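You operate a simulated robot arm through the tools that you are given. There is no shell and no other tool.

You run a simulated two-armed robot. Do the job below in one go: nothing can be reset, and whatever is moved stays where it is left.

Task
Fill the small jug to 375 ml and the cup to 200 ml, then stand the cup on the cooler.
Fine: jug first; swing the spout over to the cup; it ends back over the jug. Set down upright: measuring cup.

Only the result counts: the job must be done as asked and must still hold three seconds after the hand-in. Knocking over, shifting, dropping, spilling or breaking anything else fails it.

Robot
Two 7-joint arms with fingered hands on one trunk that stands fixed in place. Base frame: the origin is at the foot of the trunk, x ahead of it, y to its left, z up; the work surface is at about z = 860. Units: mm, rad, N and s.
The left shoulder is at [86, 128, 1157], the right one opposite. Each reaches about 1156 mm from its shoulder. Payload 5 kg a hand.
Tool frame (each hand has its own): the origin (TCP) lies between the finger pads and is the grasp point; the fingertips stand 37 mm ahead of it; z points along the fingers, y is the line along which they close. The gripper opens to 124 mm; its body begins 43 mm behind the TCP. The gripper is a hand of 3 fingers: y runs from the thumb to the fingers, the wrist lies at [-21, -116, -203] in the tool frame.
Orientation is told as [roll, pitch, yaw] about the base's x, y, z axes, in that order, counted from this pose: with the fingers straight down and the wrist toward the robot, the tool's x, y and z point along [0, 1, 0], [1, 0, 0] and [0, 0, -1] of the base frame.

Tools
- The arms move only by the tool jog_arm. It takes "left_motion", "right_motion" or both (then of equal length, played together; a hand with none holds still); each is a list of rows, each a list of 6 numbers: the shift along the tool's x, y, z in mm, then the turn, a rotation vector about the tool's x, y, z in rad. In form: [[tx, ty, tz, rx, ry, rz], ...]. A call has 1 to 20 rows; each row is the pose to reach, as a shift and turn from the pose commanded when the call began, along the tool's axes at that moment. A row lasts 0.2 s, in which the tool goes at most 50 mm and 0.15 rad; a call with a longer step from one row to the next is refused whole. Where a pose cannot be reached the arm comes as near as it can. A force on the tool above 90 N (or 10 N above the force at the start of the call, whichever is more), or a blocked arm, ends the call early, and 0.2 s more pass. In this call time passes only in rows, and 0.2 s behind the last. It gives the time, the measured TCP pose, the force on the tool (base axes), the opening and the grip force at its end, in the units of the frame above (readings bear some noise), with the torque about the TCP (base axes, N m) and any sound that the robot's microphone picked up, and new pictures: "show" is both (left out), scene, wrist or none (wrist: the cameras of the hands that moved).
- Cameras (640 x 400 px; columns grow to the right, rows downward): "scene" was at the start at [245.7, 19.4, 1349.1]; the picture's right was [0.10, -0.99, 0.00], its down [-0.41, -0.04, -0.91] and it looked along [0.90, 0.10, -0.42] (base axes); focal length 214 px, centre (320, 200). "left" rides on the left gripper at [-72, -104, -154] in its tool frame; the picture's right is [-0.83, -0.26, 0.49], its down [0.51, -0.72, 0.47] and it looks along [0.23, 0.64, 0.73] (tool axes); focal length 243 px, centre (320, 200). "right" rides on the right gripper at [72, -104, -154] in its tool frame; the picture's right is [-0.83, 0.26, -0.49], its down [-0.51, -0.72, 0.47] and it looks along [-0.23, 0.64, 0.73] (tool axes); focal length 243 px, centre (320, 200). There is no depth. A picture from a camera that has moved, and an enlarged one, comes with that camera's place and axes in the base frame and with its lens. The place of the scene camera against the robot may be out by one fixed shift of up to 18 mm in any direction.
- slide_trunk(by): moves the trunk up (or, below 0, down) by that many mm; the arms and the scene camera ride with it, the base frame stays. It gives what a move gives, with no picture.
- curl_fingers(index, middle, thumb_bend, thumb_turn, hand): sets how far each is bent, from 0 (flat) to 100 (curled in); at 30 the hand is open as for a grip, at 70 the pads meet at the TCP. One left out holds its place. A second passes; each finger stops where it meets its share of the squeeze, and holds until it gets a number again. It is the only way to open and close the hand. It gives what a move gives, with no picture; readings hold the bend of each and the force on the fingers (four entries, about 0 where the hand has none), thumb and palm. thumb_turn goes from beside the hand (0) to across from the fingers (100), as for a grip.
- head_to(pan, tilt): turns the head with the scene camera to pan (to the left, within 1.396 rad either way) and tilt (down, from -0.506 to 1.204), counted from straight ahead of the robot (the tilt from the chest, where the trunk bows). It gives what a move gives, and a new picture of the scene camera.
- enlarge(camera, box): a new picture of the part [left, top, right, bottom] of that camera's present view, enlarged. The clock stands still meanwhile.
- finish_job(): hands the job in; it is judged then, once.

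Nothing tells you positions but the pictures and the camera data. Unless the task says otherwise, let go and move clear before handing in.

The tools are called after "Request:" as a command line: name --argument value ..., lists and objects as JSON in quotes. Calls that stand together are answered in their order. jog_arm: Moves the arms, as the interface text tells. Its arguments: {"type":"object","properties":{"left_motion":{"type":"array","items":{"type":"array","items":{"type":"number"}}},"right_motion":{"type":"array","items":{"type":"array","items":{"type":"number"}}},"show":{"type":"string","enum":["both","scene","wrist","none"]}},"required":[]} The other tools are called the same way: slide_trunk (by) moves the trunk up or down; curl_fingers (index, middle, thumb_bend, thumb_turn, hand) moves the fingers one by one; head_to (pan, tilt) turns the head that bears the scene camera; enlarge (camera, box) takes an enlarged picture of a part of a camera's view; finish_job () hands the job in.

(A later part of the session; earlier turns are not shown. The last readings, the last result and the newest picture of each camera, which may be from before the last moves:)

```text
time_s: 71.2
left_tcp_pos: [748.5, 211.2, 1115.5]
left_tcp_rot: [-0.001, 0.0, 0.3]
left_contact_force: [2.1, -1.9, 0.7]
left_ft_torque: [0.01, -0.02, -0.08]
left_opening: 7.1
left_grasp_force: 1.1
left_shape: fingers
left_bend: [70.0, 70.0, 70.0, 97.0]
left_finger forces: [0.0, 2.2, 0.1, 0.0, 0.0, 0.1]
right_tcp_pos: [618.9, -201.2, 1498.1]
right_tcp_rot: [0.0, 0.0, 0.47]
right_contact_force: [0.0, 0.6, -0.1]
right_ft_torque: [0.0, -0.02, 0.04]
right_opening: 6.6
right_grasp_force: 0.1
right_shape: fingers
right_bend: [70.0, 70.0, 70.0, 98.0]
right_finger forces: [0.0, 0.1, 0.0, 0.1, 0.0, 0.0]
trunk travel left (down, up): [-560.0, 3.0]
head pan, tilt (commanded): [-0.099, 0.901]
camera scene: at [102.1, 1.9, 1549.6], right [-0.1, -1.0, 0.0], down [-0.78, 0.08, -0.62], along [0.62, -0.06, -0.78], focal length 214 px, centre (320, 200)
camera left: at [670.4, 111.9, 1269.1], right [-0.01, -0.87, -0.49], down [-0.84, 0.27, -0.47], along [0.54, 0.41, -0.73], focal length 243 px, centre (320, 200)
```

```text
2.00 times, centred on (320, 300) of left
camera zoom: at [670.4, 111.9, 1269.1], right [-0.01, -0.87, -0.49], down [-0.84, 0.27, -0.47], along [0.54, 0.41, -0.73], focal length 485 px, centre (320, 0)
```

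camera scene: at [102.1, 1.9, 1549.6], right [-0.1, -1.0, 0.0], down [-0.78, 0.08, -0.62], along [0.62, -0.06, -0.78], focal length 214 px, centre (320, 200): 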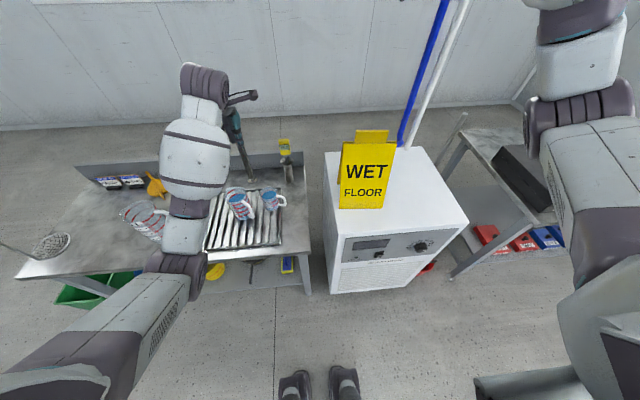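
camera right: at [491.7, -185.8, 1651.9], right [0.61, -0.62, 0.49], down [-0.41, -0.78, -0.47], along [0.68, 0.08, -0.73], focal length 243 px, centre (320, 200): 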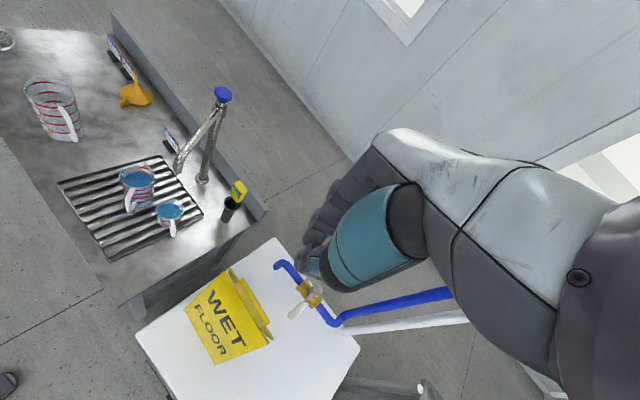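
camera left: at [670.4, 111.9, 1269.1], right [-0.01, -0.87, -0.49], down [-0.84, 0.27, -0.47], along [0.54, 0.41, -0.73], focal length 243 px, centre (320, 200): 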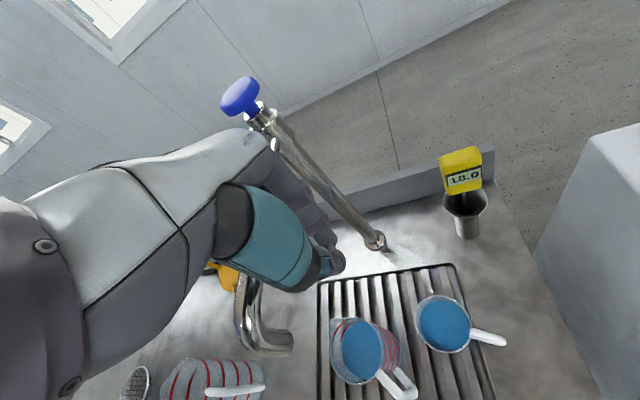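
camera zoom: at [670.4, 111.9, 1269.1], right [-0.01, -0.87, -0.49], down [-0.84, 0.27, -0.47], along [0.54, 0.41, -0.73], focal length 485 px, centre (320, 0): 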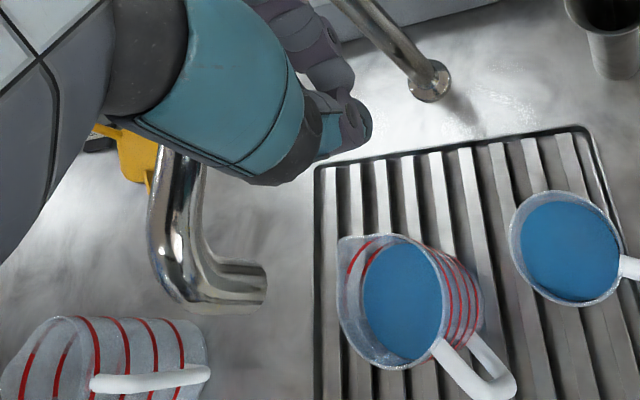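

The spout tip is back over the jug (within about 8 mm of its centre). I'll back the left hand away from the tube, raise it and park it up on the left.

Request:
jog_arm --left_motion '[[-22, -4, 0, 0, 0, 0], [-44.5, -8.5, 0, 0, 0, 0], [-44.5, -8.5, -43, 0, 0, 0], [-44.5, -8.5, -86, 0, 0, 0], [-44.5, -8.5, -129, 0, 0, 0], [-44.5, -8.5, -172, 0, 0, 0], [-44.5, -8.5, -215, 0, 0, 0], [-8, -8.5, -239, 0, 0, 0.12], [29, -9, -263, 0, 0, 0.25], [66, -9, -287, 0, 0, 0.38], [103, -9.3, -311, 0, 0, 0.51], [140, -9.5, -335, 0, 0, 0.64], [177, -9.7, -360, 0, 0, 0.77], [213.4, -9.9, -385, 0, 0, 0.9]]' --show "both"

Request:
enlarge --camera "scene" --box '[180, 80, 340, 260]'

Request:
enlarge --camera "scene" --box '[310, 110, 490, 310]'

Request:
enlarge --camera "right" --box '[100, 220, 380, 400]'

```text
time_s: 74.2
left_tcp_pos: [672.7, 417.3, 1500.8]
left_tcp_rot: [-0.003, -0.004, -0.604]
left_contact_force: [-0.7, -0.2, 0.8]
left_ft_torque: [-0.06, -0.05, -0.01]
left_opening: 6.4
left_grasp_force: 0.1
left_shape: fingers
left_bend: [70.0, 70.0, 70.0, 97.0]
left_finger forces: [0.1, 0.1, 0.0, 0.1, 0.0, 0.0]
left hand out of reach, approached as far as the arm can: row 10, 11, 12
right_tcp_pos: [616.9, -196.2, 1499.8]
right_tcp_rot: [-0.004, -0.001, 0.47]
right_contact_force: [-0.2, 0.5, 1.3]
right_ft_torque: [-0.05, -0.01, -0.01]
right_opening: 6.7
right_grasp_force: 0.1
right_shape: fingers
right_bend: [70.0, 70.0, 70.0, 98.0]
right_finger forces: [0.0, 0.1, 0.0, 0.0, 0.0, 0.0]
trunk travel left (down, up): [-560.0, 3.0]
head pan, tilt (commanded): [-0.099, 0.901]
camera scene: at [100.6, 6.3, 1549.9], right [-0.1, -0.99, 0.0], down [-0.78, 0.08, -0.62], along [0.62, -0.06, -0.78], focal length 214 px, centre (320, 200)
camera left: at [545.3, 417.8, 1655.2], right [-0.69, -0.54, -0.49], down [-0.31, 0.83, -0.47], along [0.66, -0.18, -0.73], focal length 243 px, centre (320, 200)
```

scene: 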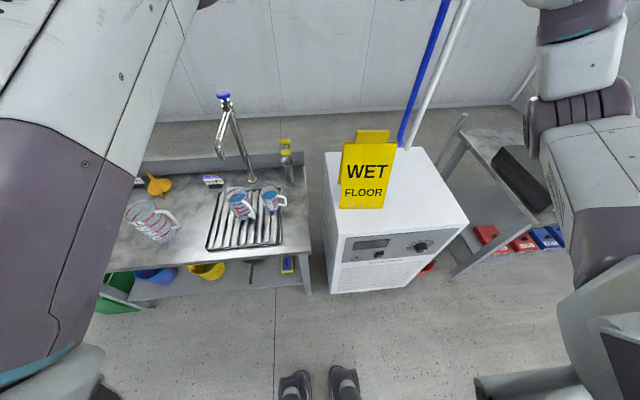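
left: 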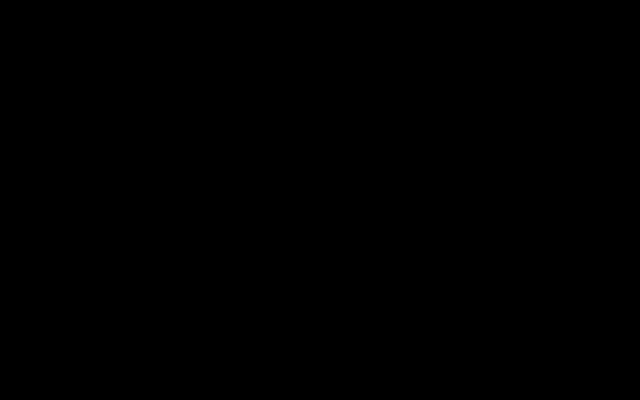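

```text
2.22 times, centred on (260, 170) of scene
camera zoom: at [100.6, 6.3, 1549.9], right [-0.1, -0.99, 0.0], down [-0.78, 0.08, -0.62], along [0.62, -0.06, -0.78], focal length 477 px, centre (453, 267)
```

zoom: 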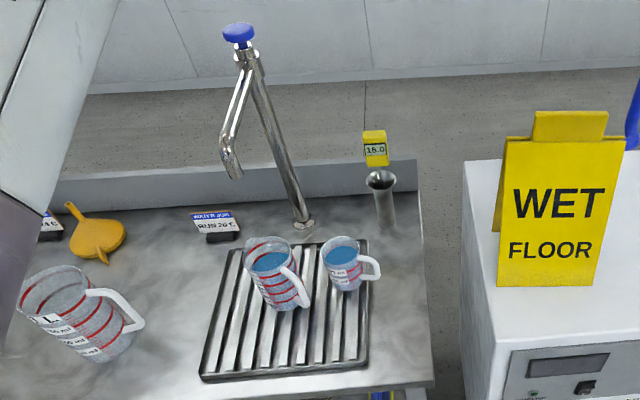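

```text
2.00 times, centred on (400, 210) of scene
camera zoom: at [100.6, 6.3, 1549.9], right [-0.1, -0.99, 0.0], down [-0.78, 0.08, -0.62], along [0.62, -0.06, -0.78], focal length 429 px, centre (160, 180)
```

zoom: 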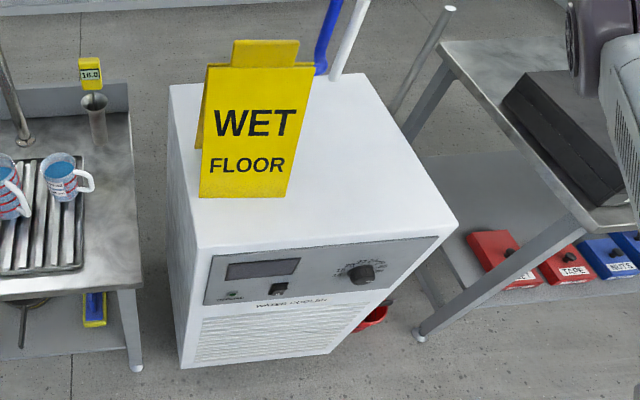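

```text
2.22 times, centred on (240, 310) of right
camera zoom: at [491.5, -178.7, 1653.4], right [0.61, -0.62, 0.49], down [-0.41, -0.78, -0.47], along [0.68, 0.08, -0.73], focal length 539 px, centre (498, -44)
```

zoom: 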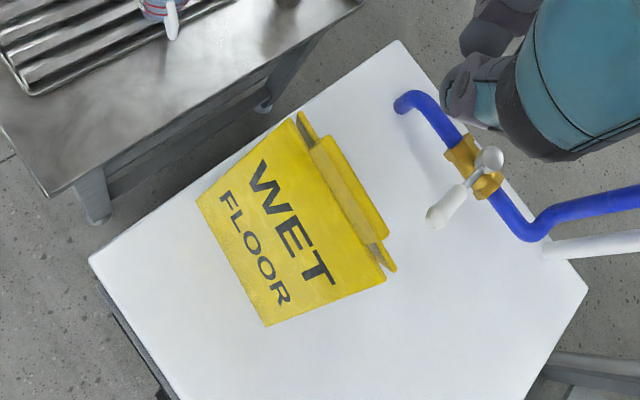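

The spout is back over the jug and both vessels show their fill. The left arm folded into an odd posture (its camera went black), so I'll lower it to something more natural, and meanwhile open the right hand and move it high above the cup.

Request:
jog_arm --left_motion '[[0, 0, 40, 0, 0, 0], [0, 0, 80, 0, 0, 0], [0, 0, 120, 0, 0, 0], [0, 0, 160, 0, 0, 0]]' --show "both"

Request:
curl_fingers --hand "right" --index 30 --middle 30 --thumb_bend 30

```text
time_s: 75.2
left_tcp_pos: [676.6, 412.8, 1339.7]
left_tcp_rot: [0.0, 0.002, -0.601]
left_contact_force: [0.5, -0.4, -0.4]
left_ft_torque: [0.02, 0.0, -0.01]
left_opening: 6.7
left_grasp_force: 0.2
left_shape: fingers
left_bend: [70.0, 70.0, 70.0, 97.0]
left_finger forces: [0.0, 0.0, 0.0, 0.1, 0.0, 0.1]
right_tcp_pos: [621.6, -201.8, 1497.6]
right_tcp_rot: [0.002, 0.002, 0.468]
right_contact_force: [0.8, 0.7, 0.0]
right_ft_torque: [0.0, 0.0, 0.02]
right_opening: 7.0
right_grasp_force: 0.1
right_shape: fingers
right_bend: [70.0, 70.0, 70.0, 98.0]
right_finger forces: [0.0, 0.1, 0.0, 0.1, 0.0, 0.1]
trunk travel left (down, up): [-560.0, 3.0]
head pan, tilt (commanded): [-0.099, 0.901]
camera scene: at [104.3, 2.1, 1549.3], right [-0.1, -1.0, 0.0], down [-0.78, 0.08, -0.62], along [0.62, -0.06, -0.78], focal length 214 px, centre (320, 200)
camera left: at [551.0, 411.8, 1493.7], right [-0.69, -0.54, -0.49], down [-0.31, 0.83, -0.47], along [0.66, -0.17, -0.73], focal length 243 px, centre (320, 200)
```

scene: 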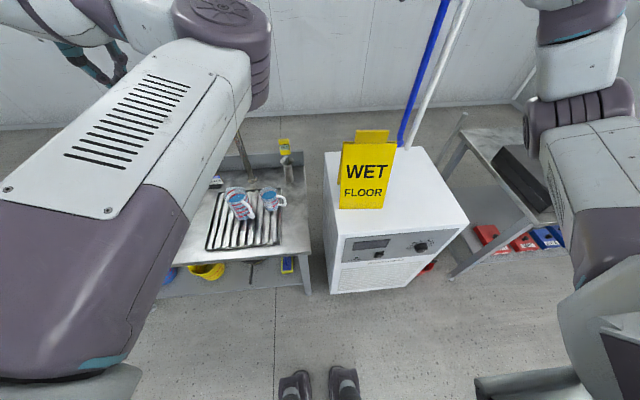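
left: 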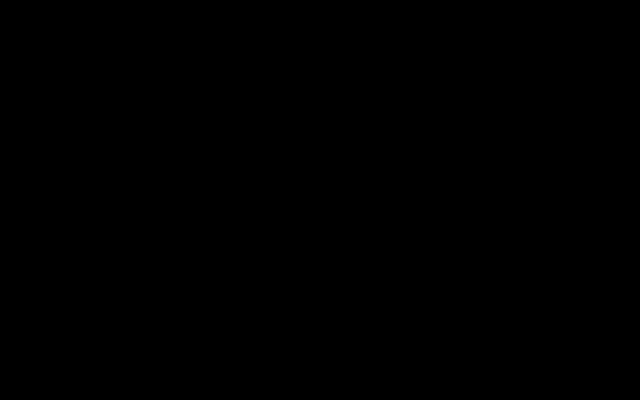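

```text
time_s: 76.2
left_tcp_pos: [675.1, 411.6, 1342.1]
left_tcp_rot: [0.0, 0.0, -0.599]
left_contact_force: [0.1, 0.5, 0.3]
left_ft_torque: [0.04, 0.0, -0.01]
left_opening: 7.0
left_grasp_force: 0.0
left_shape: fingers
left_bend: [70.0, 70.0, 70.0, 97.0]
left_finger forces: [0.0, 0.0, 0.0, 0.0, 0.0, 0.0]
right_tcp_pos: [617.6, -200.6, 1499.4]
right_tcp_rot: [0.0, -0.002, 0.468]
right_contact_force: [-0.6, -0.3, 1.1]
right_ft_torque: [-0.05, -0.04, -0.04]
right_opening: 128.2
right_grasp_force: 0.0
right_shape: fingers
right_bend: [30.0, 30.0, 30.0, 98.0]
right_finger forces: [0.1, 0.1, 0.0, 0.1, 0.0, 0.0]
trunk travel left (down, up): [-560.0, 3.0]
head pan, tilt (commanded): [-0.099, 0.901]
```

The left elbow has flipped inboard, which could get in the right arm's way. I'll move the left hand farther out to the left and check where its elbow goes.

Request:
jog_arm --left_motion '[[30, -30, 0, 0, 0, 0], [60, -61, 0, 0, 0, 0], [89, -91, 0, 0, 0, 0], [119, -122, 0, 0, 0, 0], [149, -152, 0, 0, 0, 0], [178, -182, 0, 0, 0, 0]]' --show "both"

Request:
head_to --pan 0.3 --tilt 0.6

```text
time_s: 77.6
left_tcp_pos: [625.8, 666.2, 1339.5]
left_tcp_rot: [0.0, -0.001, -0.601]
left_contact_force: [0.0, 0.2, -0.1]
left_ft_torque: [-0.02, -0.03, 0.01]
left_opening: 6.5
left_grasp_force: 0.1
left_shape: fingers
left_bend: [70.0, 70.0, 70.0, 97.0]
left_finger forces: [0.0, 0.0, 0.0, 0.1, 0.0, 0.1]
right_tcp_pos: [617.7, -198.7, 1500.1]
right_tcp_rot: [-0.002, 0.001, 0.471]
right_contact_force: [-0.5, 0.6, 0.0]
right_ft_torque: [-0.04, -0.04, 0.01]
right_opening: 128.2
right_grasp_force: 0.1
right_shape: fingers
right_bend: [30.0, 30.0, 30.0, 98.0]
right_finger forces: [0.0, 0.0, 0.1, 0.0, 0.0, 0.1]
trunk travel left (down, up): [-560.0, 3.0]
head pan, tilt (commanded): [-0.099, 0.901]
camera scene: at [101.2, 4.5, 1549.8], right [-0.1, -0.99, 0.0], down [-0.78, 0.08, -0.62], along [0.62, -0.06, -0.78], focal length 214 px, centre (320, 200)
camera left: at [499.1, 665.1, 1493.5], right [-0.68, -0.54, -0.49], down [-0.31, 0.83, -0.47], along [0.66, -0.17, -0.73], focal length 243 px, centre (320, 200)
```

scene: 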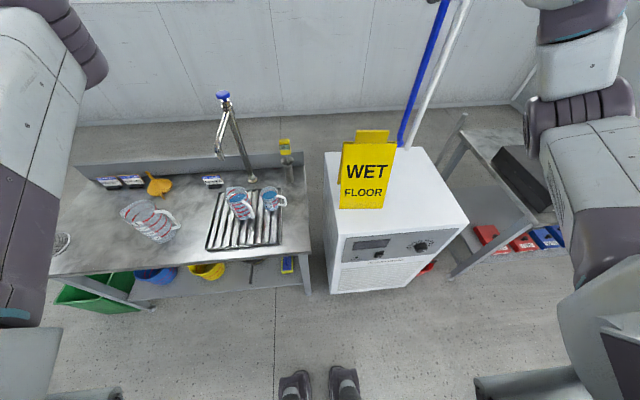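
left: 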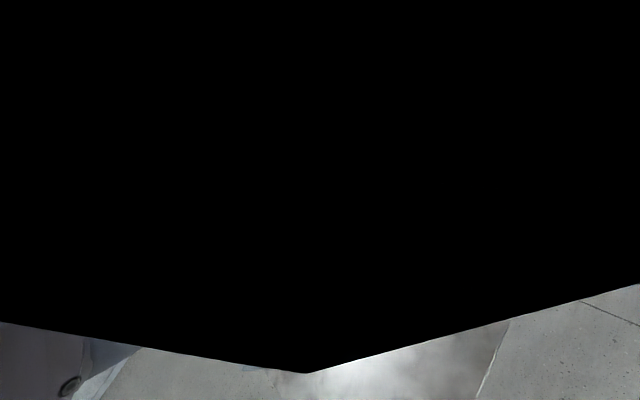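

```text
time_s: 78.5
left_tcp_pos: [625.7, 662.9, 1339.9]
left_tcp_rot: [-0.001, 0.0, -0.599]
left_contact_force: [0.1, -0.1, 0.3]
left_ft_torque: [0.02, -0.01, 0.05]
left_opening: 6.5
left_grasp_force: 0.1
left_shape: fingers
left_bend: [70.0, 70.0, 70.0, 97.0]
left_finger forces: [0.1, 0.0, 0.0, 0.1, 0.1, 0.0]
right_tcp_pos: [619.4, -202.5, 1498.9]
right_tcp_rot: [0.003, -0.001, 0.469]
right_contact_force: [0.1, 0.4, -0.2]
right_ft_torque: [-0.01, 0.01, 0.02]
right_opening: 128.3
right_grasp_force: 0.1
right_shape: fingers
right_bend: [30.0, 30.0, 30.0, 98.0]
right_finger forces: [0.0, 0.0, 0.0, 0.0, 0.1, 0.0]
trunk travel left (down, up): [-560.0, 3.0]
head pan, tilt (commanded): [0.3, 0.6]
camera scene: at [111.7, 35.0, 1574.3], right [0.29, -0.96, 0.0], down [-0.54, -0.17, -0.82], along [0.79, 0.24, -0.57], focal length 214 px, centre (320, 200)
```

scene: 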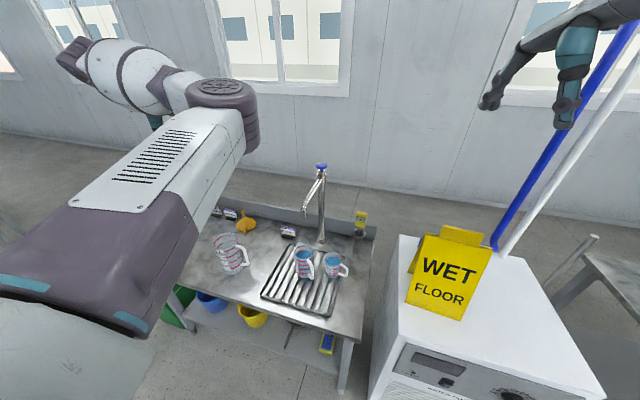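

The left arm is now out of the way. I'll bring the open right hand to above the cup (709, 148) at z≈1300.

Request:
jog_arm --right_motion '[[30, 26.5, 22.1, 0, 0, 0.036], [60, 53, 44.2, 0, 0, 0.071], [90, 79.5, 66.3, 0, 0, 0.107], [120, 106, 88.4, 0, 0, 0.142], [150, 132.6, 110.6, 0, 0, 0.178], [180, 159, 132.7, 0, 0, 0.213], [210, 185.6, 154.8, 0, 0, 0.249], [240, 212, 176.9, 0, 0, 0.284], [269.9, 238.6, 199, 0, 0, 0.32]]' --show "both"

Request:
enlarge --camera "scene" --box '[240, 60, 440, 330]'

Request:
enlarge --camera "right" --box '[100, 160, 420, 400]'

```text
time_s: 80.5
left_tcp_pos: [625.5, 664.7, 1337.7]
left_tcp_rot: [-0.003, 0.0, -0.601]
left_contact_force: [-0.6, 0.4, 0.3]
left_ft_torque: [-0.03, -0.01, -0.01]
left_opening: 6.9
left_grasp_force: 0.1
left_shape: fingers
left_bend: [70.0, 70.0, 70.0, 97.0]
left_finger forces: [0.1, 0.0, 0.1, 0.0, 0.1, 0.0]
right_tcp_pos: [708.4, 149.0, 1301.0]
right_tcp_rot: [-0.002, 0.001, 0.148]
right_contact_force: [0.0, 0.2, -0.6]
right_ft_torque: [-0.04, -0.02, -0.03]
right_opening: 128.5
right_grasp_force: 0.0
right_shape: fingers
right_bend: [30.0, 30.0, 30.0, 98.0]
right_finger forces: [0.0, 0.0, 0.0, 0.0, 0.0, 0.1]
trunk travel left (down, up): [-560.0, 3.0]
head pan, tilt (commanded): [0.3, 0.6]
camera scene: at [112.3, 38.3, 1574.2], right [0.3, -0.96, 0.0], down [-0.54, -0.17, -0.82], along [0.79, 0.24, -0.57], focal length 214 px, centre (320, 200)
camera right: at [595.5, 205.2, 1453.6], right [0.38, -0.78, 0.49], down [-0.64, -0.61, -0.47], along [0.67, -0.14, -0.73], focal length 243 px, centre (320, 200)
```

scene: 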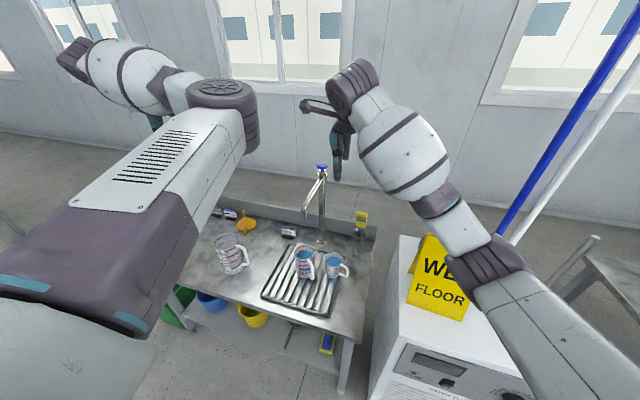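
right: 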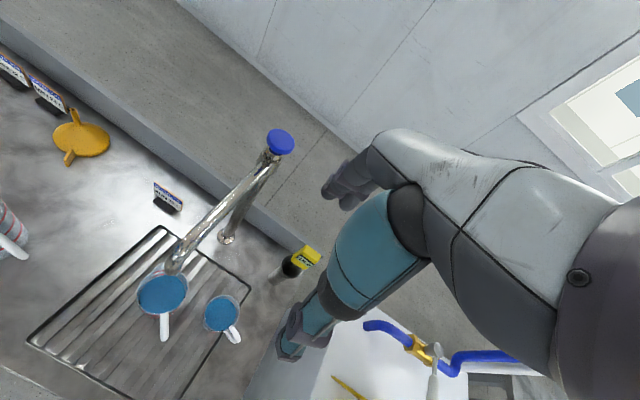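

```text
1.48 times, centred on (340, 195) of scene
camera zoom: at [112.3, 38.3, 1574.2], right [0.3, -0.96, 0.0], down [-0.54, -0.17, -0.82], along [0.79, 0.24, -0.57], focal length 318 px, centre (290, 207)
```

zoom: 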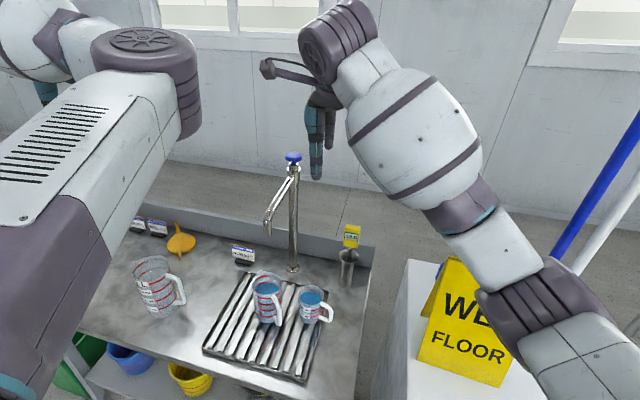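

```text
1.67 times, centred on (260, 280) of right
camera zoom: at [595.5, 205.2, 1453.6], right [0.38, -0.78, 0.49], down [-0.64, -0.61, -0.47], along [0.67, -0.14, -0.73], focal length 404 px, centre (420, 67)
```

zoom: 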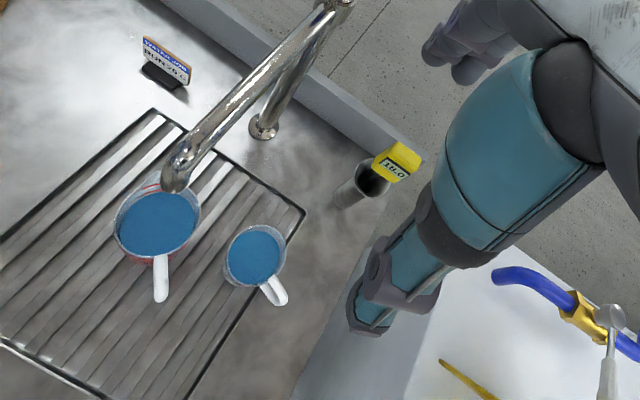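

The right elbow sits in front of and above the sign and will move away from it as the hand descends. I'll lower to z≈1000 and refine the cup position.

Request:
jog_arm --right_motion '[[0, 0, 45, 0, 0, 0], [0, 0, 90, 0, 0, 0], [0, 0, 135, 0, 0, 0], [0, 0, 180, 0, 0, 0], [0, 0, 225, 0, 0, 0], [0, 0, 270, 0, 0, 0], [0, 0, 300, 0, 0, 0]]' --show "both"

Request:
enlarge --camera "right" --box '[160, 200, 360, 400]'

Request:
enlarge --camera "scene" --box '[280, 180, 500, 330]'

```text
time_s: 82.1
left_tcp_pos: [625.9, 662.3, 1340.3]
left_tcp_rot: [0.0, 0.001, -0.599]
left_contact_force: [0.3, -0.4, 0.4]
left_ft_torque: [-0.01, 0.01, 0.03]
left_opening: 6.6
left_grasp_force: 0.1
left_shape: fingers
left_bend: [70.0, 70.0, 70.0, 97.0]
left_finger forces: [0.1, 0.0, 0.1, 0.0, 0.0, 0.1]
right_tcp_pos: [710.0, 148.7, 997.8]
right_tcp_rot: [0.0, 0.0, 0.15]
right_contact_force: [0.6, 0.0, -0.2]
right_ft_torque: [0.0, 0.02, 0.01]
right_opening: 128.8
right_grasp_force: 0.1
right_shape: fingers
right_bend: [30.0, 30.0, 30.0, 98.0]
right_finger forces: [0.0, 0.0, 0.1, 0.0, 0.1, 0.1]
trunk travel left (down, up): [-560.0, 3.0]
head pan, tilt (commanded): [0.3, 0.6]
camera scene: at [111.4, 35.8, 1574.4], right [0.3, -0.96, 0.0], down [-0.54, -0.17, -0.83], along [0.79, 0.24, -0.56], focal length 214 px, centre (320, 200)
camera right: at [596.4, 205.7, 1150.3], right [0.38, -0.78, 0.49], down [-0.64, -0.61, -0.47], along [0.67, -0.13, -0.73], focal length 243 px, centre (320, 200)
```

scene: 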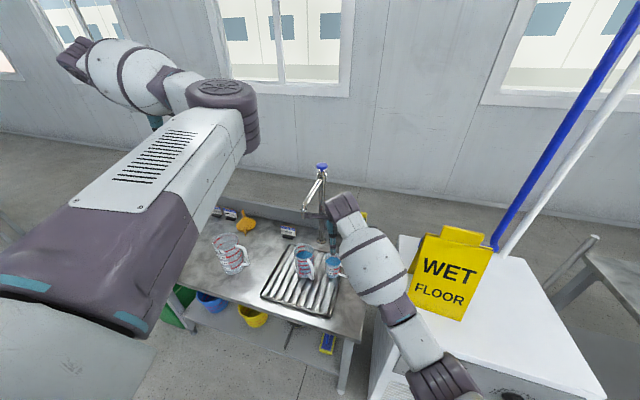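
right: 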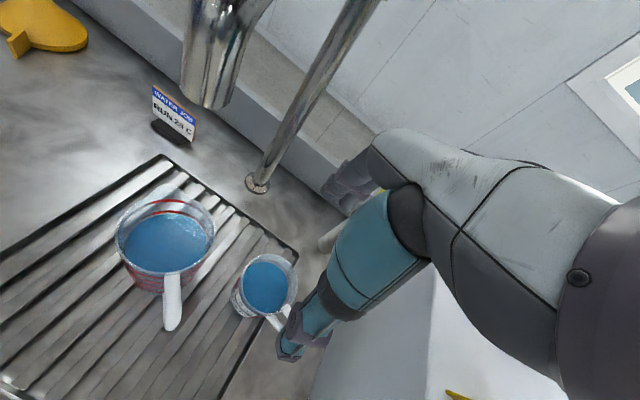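

```text
2.00 times, centred on (260, 300) of right
camera zoom: at [596.4, 205.7, 1150.3], right [0.38, -0.78, 0.49], down [-0.64, -0.61, -0.47], along [0.67, -0.13, -0.73], focal length 485 px, centre (440, 0)
```

zoom: 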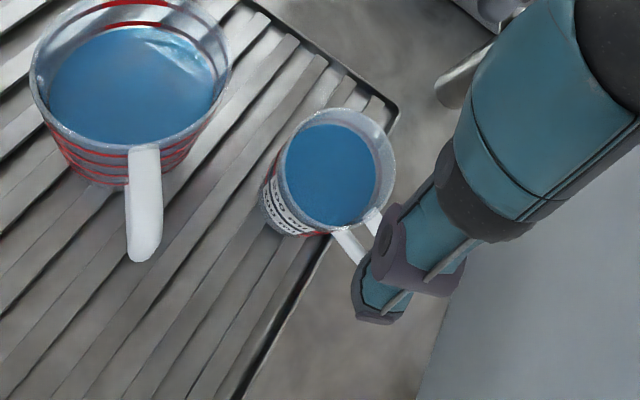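

```text
2.67 times, centred on (390, 255) of scene
camera zoom: at [111.4, 35.8, 1574.4], right [0.3, -0.96, 0.0], down [-0.54, -0.17, -0.83], along [0.79, 0.24, -0.56], focal length 572 px, centre (133, 53)
```

zoom: 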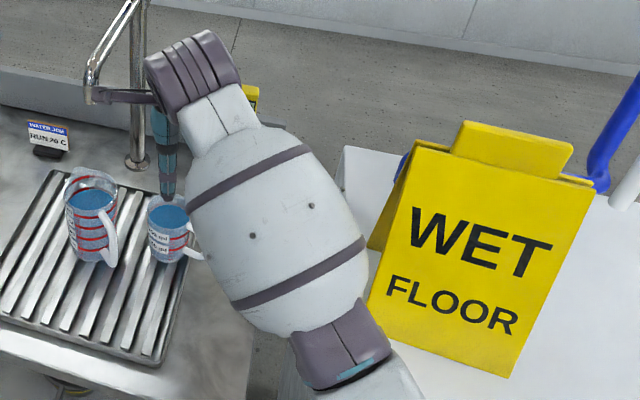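

The cup centre comes out at about (706, 151), within 4 mm of the TCP; thumb and handle are well separated. I'll descend around the cup.

Request:
jog_arm --right_motion '[[-1, -2, 40, 0, 0, 0], [0, -3, 80, 0, 0, 0], [1, -3, 115, 0, 0, 0], [1, -3, 140, 0, 0, 0], [1, -3, 158, 0, 0, 0], [1, -3, 168, 0, 0, 0]]' --show "both"

Request:
enlarge --camera "right" --box '[200, 150, 460, 400]'

Request:
enlarge --camera "scene" --box '[280, 200, 420, 320]'

```text
time_s: 83.5
left_tcp_pos: [624.9, 663.1, 1339.9]
left_tcp_rot: [0.0, 0.001, -0.599]
left_contact_force: [-0.8, -0.1, -0.5]
left_ft_torque: [0.01, 0.05, 0.0]
left_opening: 6.9
left_grasp_force: 0.0
left_shape: fingers
left_bend: [70.0, 70.0, 70.0, 97.0]
left_finger forces: [0.0, 0.0, 0.1, 0.0, 0.0, 0.0]
right_tcp_pos: [707.5, 147.8, 832.1]
right_tcp_rot: [0.001, -0.001, 0.149]
right_contact_force: [0.6, 0.3, 1.1]
right_ft_torque: [-0.02, 0.02, -0.01]
right_opening: 128.6
right_grasp_force: 0.2
right_shape: fingers
right_bend: [30.0, 30.0, 30.0, 98.0]
right_finger forces: [0.0, 0.0, 0.0, 0.1, 0.0, 0.1]
trunk travel left (down, up): [-560.0, 3.0]
head pan, tilt (commanded): [0.3, 0.6]
camera scene: at [111.5, 35.8, 1574.4], right [0.3, -0.96, 0.0], down [-0.54, -0.17, -0.83], along [0.79, 0.24, -0.56], focal length 214 px, centre (320, 200)
camera right: at [592.7, 204.7, 984.8], right [0.38, -0.78, 0.49], down [-0.64, -0.61, -0.47], along [0.67, -0.13, -0.73], focal length 243 px, centre (320, 200)
```

scene: 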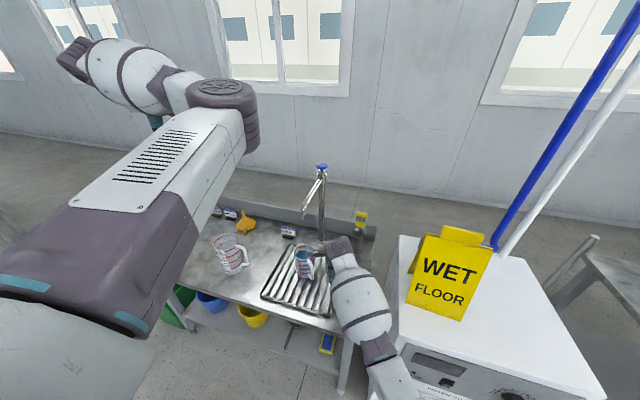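
right: 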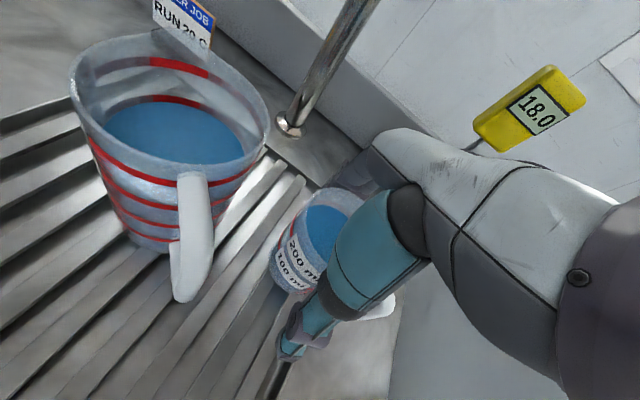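

```text
1.60 times, centred on (330, 275) of right
camera zoom: at [592.7, 204.7, 984.8], right [0.38, -0.78, 0.49], down [-0.64, -0.61, -0.47], along [0.67, -0.13, -0.73], focal length 388 px, centre (304, 80)
```

zoom: 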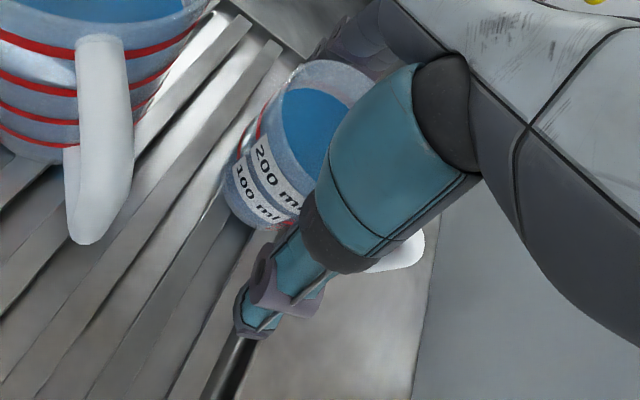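

```text
3.33 times, centred on (350, 260) of scene
camera zoom: at [111.5, 35.8, 1574.4], right [0.3, -0.96, 0.0], down [-0.54, -0.17, -0.83], along [0.79, 0.24, -0.56], focal length 715 px, centre (220, 0)
```

zoom: 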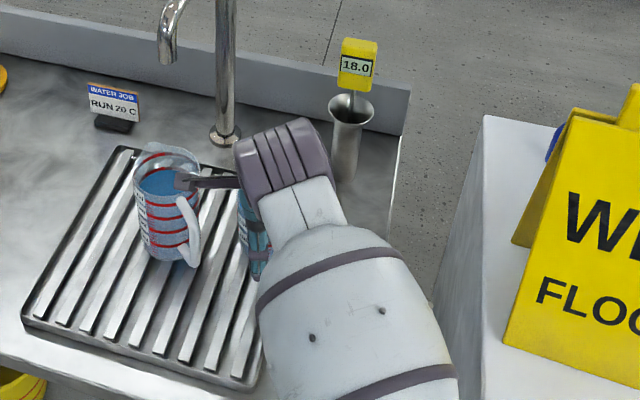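

The cup stands between thumb and fingers without contact. I'll close the hand on it.

Request:
curl_fingers --hand "right" --index 70 --middle 70 --thumb_bend 70

Request:
enlarge --camera "right" --box '[200, 150, 460, 400]'

Request:
enlarge --camera "scene" --box '[280, 200, 420, 320]'

```text
time_s: 84.5
left_tcp_pos: [625.5, 662.8, 1340.0]
left_tcp_rot: [0.001, 0.0, -0.6]
left_contact_force: [0.1, -1.7, 0.3]
left_ft_torque: [-0.01, 0.02, 0.01]
left_opening: 6.8
left_grasp_force: 0.0
left_shape: fingers
left_bend: [70.0, 70.0, 70.0, 97.0]
left_finger forces: [0.0, 0.0, 0.1, 0.0, 0.0, 0.0]
right_tcp_pos: [705.8, 147.4, 832.8]
right_tcp_rot: [-0.002, 0.001, 0.149]
right_contact_force: [0.5, -0.2, 0.5]
right_ft_torque: [-0.08, -0.13, 0.01]
right_opening: 64.5
right_grasp_force: 26.2
right_shape: fingers
right_bend: [47.0, 55.0, 58.0, 96.0]
right_finger forces: [15.8, 9.9, 0.1, 0.0, 26.8, 0.1]
trunk travel left (down, up): [-560.0, 3.0]
head pan, tilt (commanded): [0.3, 0.6]
```

```text
1.60 times, centred on (330, 275) of right
camera zoom: at [592.5, 204.8, 985.4], right [0.38, -0.78, 0.49], down [-0.64, -0.61, -0.47], along [0.67, -0.13, -0.73], focal length 388 px, centre (304, 80)
```

zoom: 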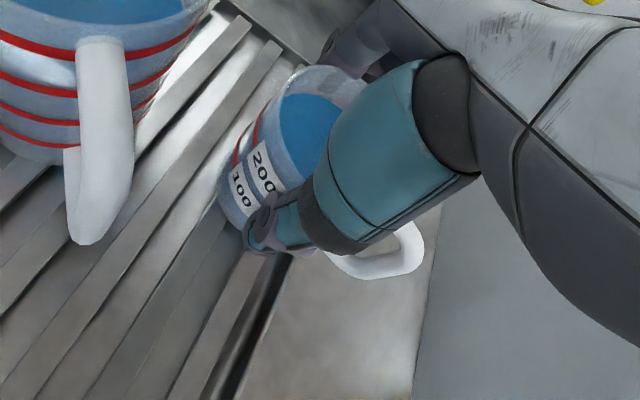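

```text
3.33 times, centred on (350, 260) of scene
camera zoom: at [111.3, 35.7, 1574.4], right [0.3, -0.96, 0.0], down [-0.54, -0.17, -0.83], along [0.79, 0.24, -0.56], focal length 715 px, centre (220, 0)
```

zoom: 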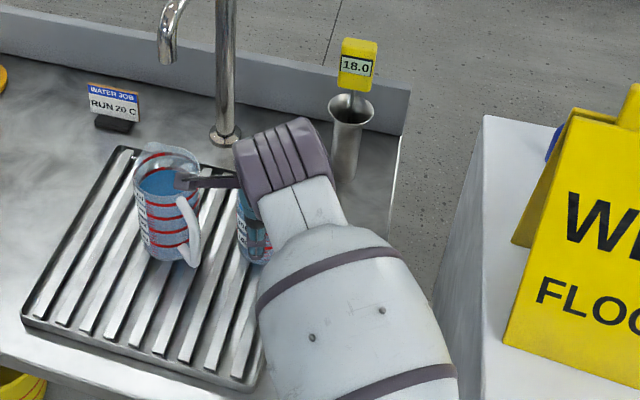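

Firm grip: 26 N on the cup. I'll lift slowly and check that it comes along level.

Request:
jog_arm --right_motion '[[0, 0, -5, 0, 0, 0], [0, 0, -13, 0, 0, 0], [0, 0, -23, 0, 0, 0], [0, 0, -34, 0, 0, 0], [0, 0, -45, 0, 0, 0], [0, 0, -54, 0, 0, 0], [0, 0, -60, 0, 0, 0]]' --show "both"

Request:
enlarge --camera "right" --box '[200, 150, 460, 400]'

Request:
enlarge --camera "scene" --box '[280, 200, 420, 320]'

```text
time_s: 86.1
left_tcp_pos: [625.7, 662.3, 1340.6]
left_tcp_rot: [0.001, -0.002, -0.6]
left_contact_force: [0.8, -0.2, -0.2]
left_ft_torque: [0.02, 0.0, 0.05]
left_opening: 6.9
left_grasp_force: 0.0
left_shape: fingers
left_bend: [70.0, 70.0, 70.0, 97.0]
left_finger forces: [0.1, 0.0, 0.0, 0.0, 0.0, 0.0]
right_tcp_pos: [705.4, 149.7, 893.0]
right_tcp_rot: [0.0, -0.001, 0.147]
right_contact_force: [0.0, 0.2, -1.9]
right_ft_torque: [0.0, 0.03, 0.01]
right_opening: 64.7
right_grasp_force: 25.7
right_shape: fingers
right_bend: [47.0, 55.0, 58.0, 96.0]
right_finger forces: [15.8, 8.9, 0.0, 0.0, 26.3, 0.0]
trunk travel left (down, up): [-560.0, 3.0]
head pan, tilt (commanded): [0.3, 0.6]
camera scene: at [111.6, 36.0, 1574.4], right [0.3, -0.96, 0.0], down [-0.54, -0.17, -0.82], along [0.79, 0.24, -0.57], focal length 214 px, centre (320, 200)
camera right: at [592.4, 205.0, 1046.2], right [0.38, -0.78, 0.49], down [-0.64, -0.61, -0.47], along [0.67, -0.13, -0.73], focal length 243 px, centre (320, 200)
```

scene: 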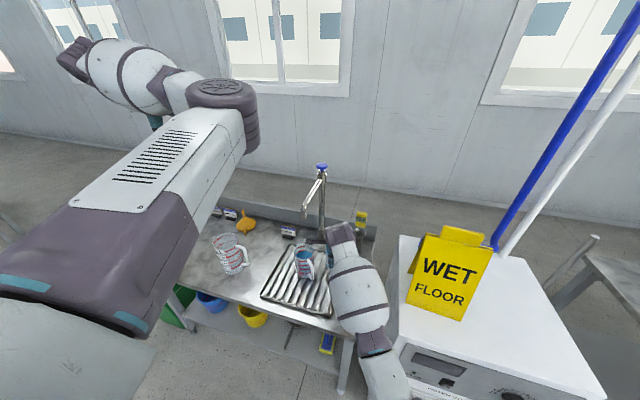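
right: 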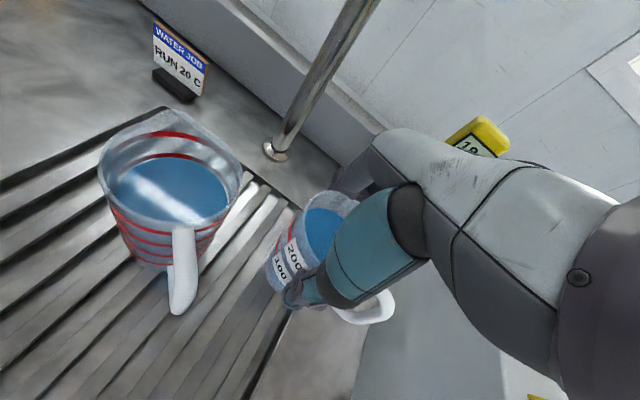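

```text
1.60 times, centred on (330, 275) of right
camera zoom: at [592.4, 205.0, 1046.2], right [0.38, -0.78, 0.49], down [-0.64, -0.61, -0.47], along [0.67, -0.13, -0.73], focal length 388 px, centre (304, 80)
```

zoom: 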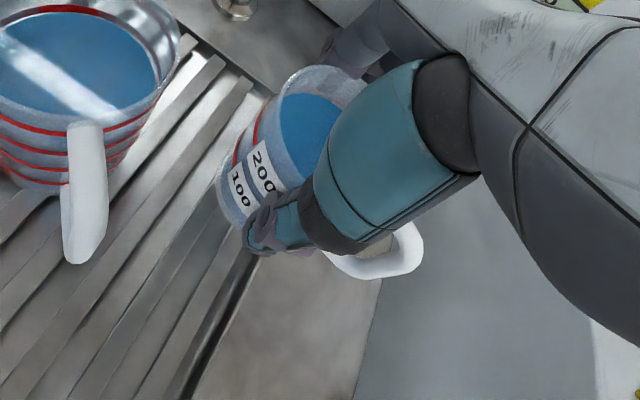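

```text
3.33 times, centred on (350, 260) of scene
camera zoom: at [111.6, 36.0, 1574.4], right [0.3, -0.96, 0.0], down [-0.54, -0.17, -0.82], along [0.79, 0.24, -0.57], focal length 715 px, centre (220, 0)
```

zoom: 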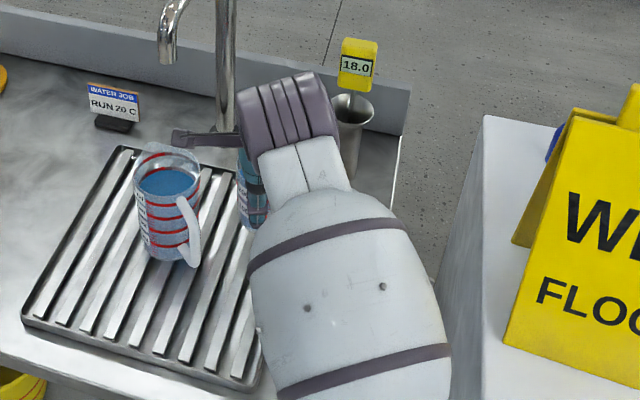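

The cup came up level with the hand, nothing else disturbed. The sign's top is near z≈1172, so I'll lift smoothly to z≈1305 before crossing over it.

Request:
jog_arm --right_motion '[[0, 0, -6, 0, 0, 0], [0, 0, -16, 0, 0, 0], [0, 0, -29, 0, 0, 0], [0, 0, -45, 0, 0, 0], [0, 0, -64, 0, 0, 0], [0, 0, -86, 0, 0, 0], [0, 0, -110, 0, 0, 0], [0, 0, -134, 0, 0, 0], [0, 0, -158, 0, 0, 0], [0, 0, -182, 0, 0, 0], [0, 0, -206, 0, 0, 0], [0, 0, -230, 0, 0, 0], [0, 0, -254, 0, 0, 0], [0, 0, -278, 0, 0, 0], [0, 0, -302, 0, 0, 0], [0, 0, -326, 0, 0, 0], [0, 0, -350, 0, 0, 0], [0, 0, -374, 0, 0, 0], [0, 0, -396, 0, 0, 0], [0, 0, -412, 0, 0, 0]]' --show "both"

Request:
head_to --pan -0.1 --tilt 0.7

```text
time_s: 90.3
left_tcp_pos: [626.4, 664.2, 1340.9]
left_tcp_rot: [0.001, 0.001, -0.601]
left_contact_force: [0.0, -0.3, -0.4]
left_ft_torque: [-0.02, 0.02, 0.01]
left_opening: 6.6
left_grasp_force: 0.1
left_shape: fingers
left_bend: [70.0, 70.0, 70.0, 97.0]
left_finger forces: [0.0, 0.0, 0.0, 0.0, 0.0, 0.0]
right_tcp_pos: [707.1, 148.3, 1305.4]
right_tcp_rot: [0.001, -0.001, 0.149]
right_contact_force: [0.0, -0.5, -1.6]
right_ft_torque: [-0.01, 0.01, 0.01]
right_opening: 64.4
right_grasp_force: 25.3
right_shape: fingers
right_bend: [47.0, 55.0, 58.0, 96.0]
right_finger forces: [15.9, 8.5, 0.0, 0.0, 25.7, 0.0]
trunk travel left (down, up): [-560.0, 3.0]
head pan, tilt (commanded): [0.3, 0.6]
camera scene: at [111.5, 35.8, 1574.4], right [0.3, -0.96, 0.0], down [-0.54, -0.17, -0.83], along [0.79, 0.24, -0.57], focal length 214 px, centre (320, 200)
camera right: at [593.9, 205.0, 1458.4], right [0.38, -0.78, 0.49], down [-0.64, -0.61, -0.47], along [0.67, -0.13, -0.73], focal length 243 px, centre (320, 200)
```

scene: 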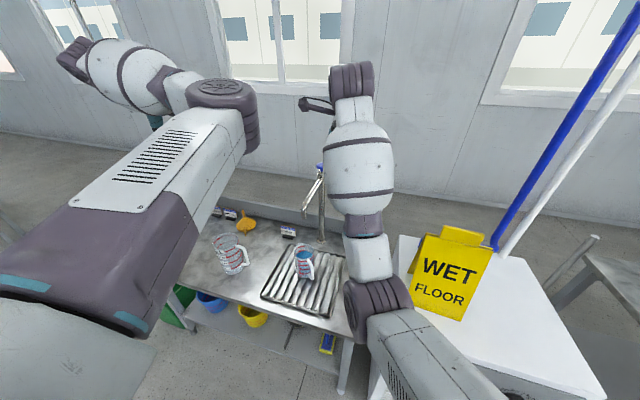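
right: 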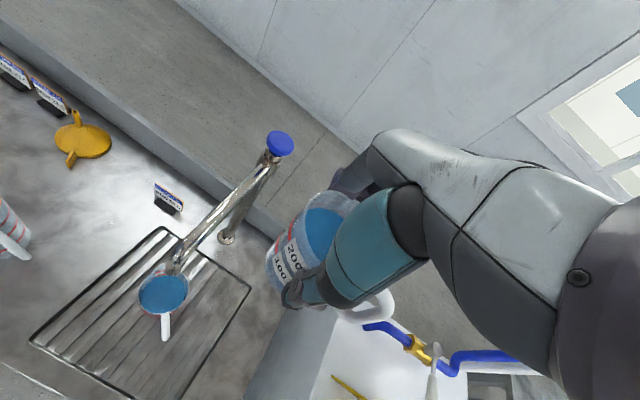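

```text
time_s: 91.2
left_tcp_pos: [625.9, 663.5, 1340.4]
left_tcp_rot: [0.0, -0.001, -0.602]
left_contact_force: [-0.6, -1.0, -0.1]
left_ft_torque: [-0.01, 0.02, -0.04]
left_opening: 6.9
left_grasp_force: 0.1
left_shape: fingers
left_bend: [70.0, 70.0, 70.0, 97.0]
left_finger forces: [0.0, 0.1, 0.1, 0.0, 0.0, 0.0]
right_tcp_pos: [708.6, 149.0, 1305.7]
right_tcp_rot: [0.001, 0.0, 0.151]
right_contact_force: [0.4, -0.6, -2.6]
right_ft_torque: [0.03, 0.0, 0.01]
right_opening: 64.6
right_grasp_force: 25.4
right_shape: fingers
right_bend: [47.0, 55.0, 58.0, 96.0]
right_finger forces: [15.8, 8.6, 0.0, 0.0, 25.7, 0.0]
trunk travel left (down, up): [-560.0, 3.0]
head pan, tilt (commanded): [-0.099, 0.7]
camera scene: at [111.9, 1.4, 1565.8], right [-0.1, -1.0, 0.0], down [-0.64, 0.06, -0.76], along [0.76, -0.08, -0.64], focal length 214 px, centre (320, 200)
```

scene: 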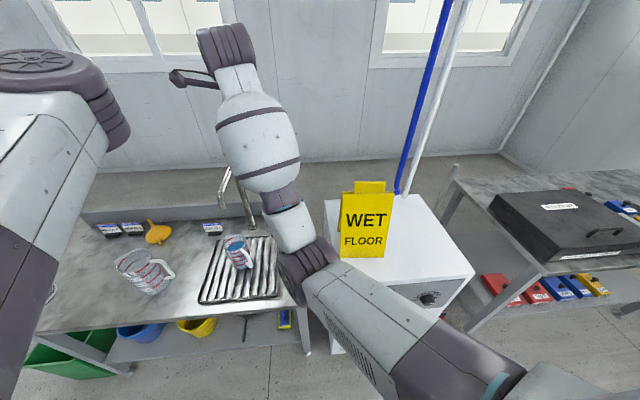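

The cup is high and level; the elbow hangs in front of the bench at about x≈400, clear of the sign. I'll carry the cup to the right over the sign in stages, checking clearance.

Request:
jog_arm --right_motion '[[-5.8, -1.5, 0, 0, 0, 0], [-15.5, -3.9, 0, 0, 0, 0], [-28.2, -7.1, 0, 0, 0, 0], [-43.7, -11, 0, 0, 0, 0], [-62.1, -15.6, 0, 0, 0, 0], [-83.5, -21, 0, 0, 0, 0], [-106.8, -26.9, 0, 0, 0, 0], [-130.1, -32.7, 0, 0, 0, 0], [-151.5, -38.1, 0, 0, 0, 0], [-169, -42.5, 0, 0, 0, 0], [-180.6, -45.5, 0, 0, 0, 0]]' --show "both"

```text
time_s: 93.6
left_tcp_pos: [626.7, 663.4, 1341.6]
left_tcp_rot: [-0.002, -0.001, -0.599]
left_contact_force: [0.8, 0.4, 0.6]
left_ft_torque: [0.04, -0.01, 0.0]
left_opening: 6.4
left_grasp_force: 0.1
left_shape: fingers
left_bend: [70.0, 70.0, 70.0, 97.0]
left_finger forces: [0.0, 0.1, 0.0, 0.0, 0.0, 0.1]
right_tcp_pos: [714.0, -30.1, 1288.6]
right_tcp_rot: [-0.001, -0.003, 0.149]
right_contact_force: [1.0, -0.9, -2.6]
right_ft_torque: [0.04, -0.05, 0.01]
right_opening: 64.5
right_grasp_force: 24.7
right_shape: fingers
right_bend: [47.0, 55.0, 58.0, 96.0]
right_finger forces: [15.8, 8.4, 0.1, 0.0, 25.5, 0.0]
right hand out of reach, approached as far as the arm can: row 5, 6, 7, 8, 9, 10, 11
trunk travel left (down, up): [-560.0, 3.0]
head pan, tilt (commanded): [-0.099, 0.7]
camera scene: at [111.8, 1.1, 1565.8], right [-0.1, -1.0, 0.0], down [-0.64, 0.06, -0.76], along [0.76, -0.08, -0.64], focal length 214 px, centre (320, 200)
camera right: at [600.1, 26.0, 1440.0], right [0.38, -0.78, 0.49], down [-0.64, -0.61, -0.47], along [0.67, -0.13, -0.73], focal length 243 px, centre (320, 200)
```

scene: 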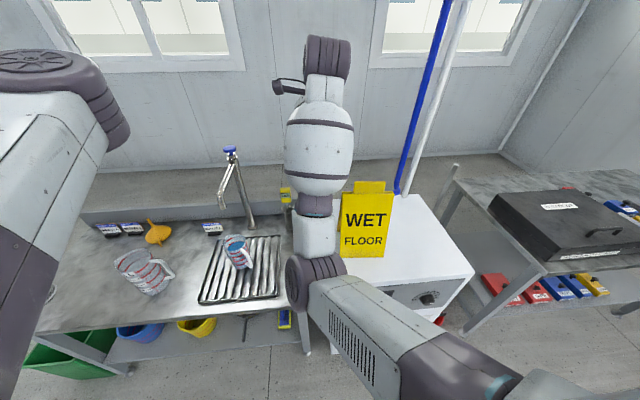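
right: 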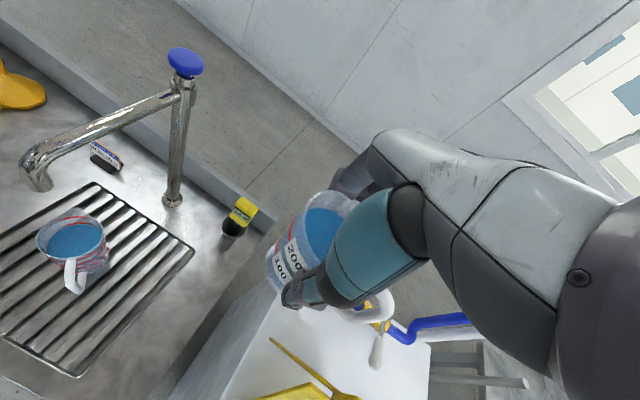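

The arm reports it can't quite reach along this path with the current wrist yaw; the cup is still upright and above the sign. I'll turn the hand gently about the vertical (yaw toward +0.5), which is more natural for this side.

Request:
jog_arm --right_motion '[[0, 0, 0, 0, 0, -0.03], [0, 0, 0, 0, 0, -0.08], [0, 0, 0, 0, 0, -0.13], [0, 0, 0, 0, 0, -0.18], [0, 0, 0, 0, 0, -0.23], [0, 0, 0, 0, 0, -0.28], [0, 0, 0, 0, 0, -0.32], [0, 0, 0, 0, 0, -0.35]]' --show "both"

```text
time_s: 95.4
left_tcp_pos: [626.7, 663.6, 1339.7]
left_tcp_rot: [0.001, 0.0, -0.6]
left_contact_force: [-0.5, 1.2, 0.6]
left_ft_torque: [-0.03, 0.02, -0.05]
left_opening: 6.7
left_grasp_force: 0.0
left_shape: fingers
left_bend: [70.0, 70.0, 70.0, 97.0]
left_finger forces: [0.0, 0.1, 0.0, 0.1, 0.0, 0.0]
right_tcp_pos: [719.7, -24.1, 1265.1]
right_tcp_rot: [-0.002, -0.003, 0.449]
right_contact_force: [0.5, 0.1, -1.8]
right_ft_torque: [0.03, 0.01, 0.02]
right_opening: 64.7
right_grasp_force: 25.2
right_shape: fingers
right_bend: [47.0, 55.0, 58.0, 96.0]
right_finger forces: [15.9, 8.4, 0.0, 0.0, 25.4, 0.1]
right hand out of reach, approached as far as the arm can: row 2, 3, 4, 5, 6, 7, 8
trunk travel left (down, up): [-560.0, 3.0]
head pan, tilt (commanded): [-0.099, 0.7]
camera scene: at [111.7, 1.3, 1565.8], right [-0.1, -1.0, 0.0], down [-0.64, 0.06, -0.76], along [0.76, -0.08, -0.64], focal length 214 px, centre (320, 200)
camera right: at [594.0, -3.8, 1417.2], right [0.59, -0.63, 0.49], down [-0.43, -0.77, -0.47], along [0.68, 0.07, -0.73], focal length 243 px, centre (320, 200)
```

scene: 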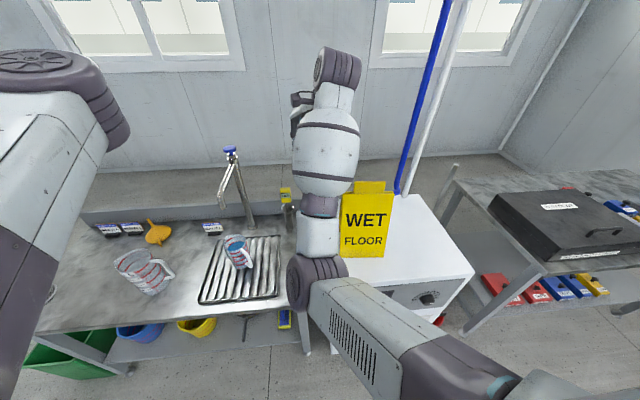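
right: 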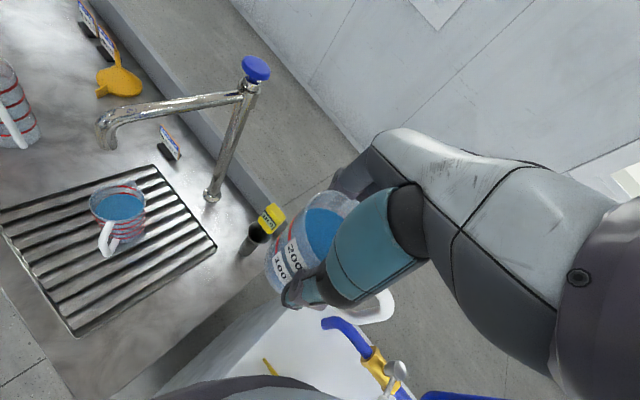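

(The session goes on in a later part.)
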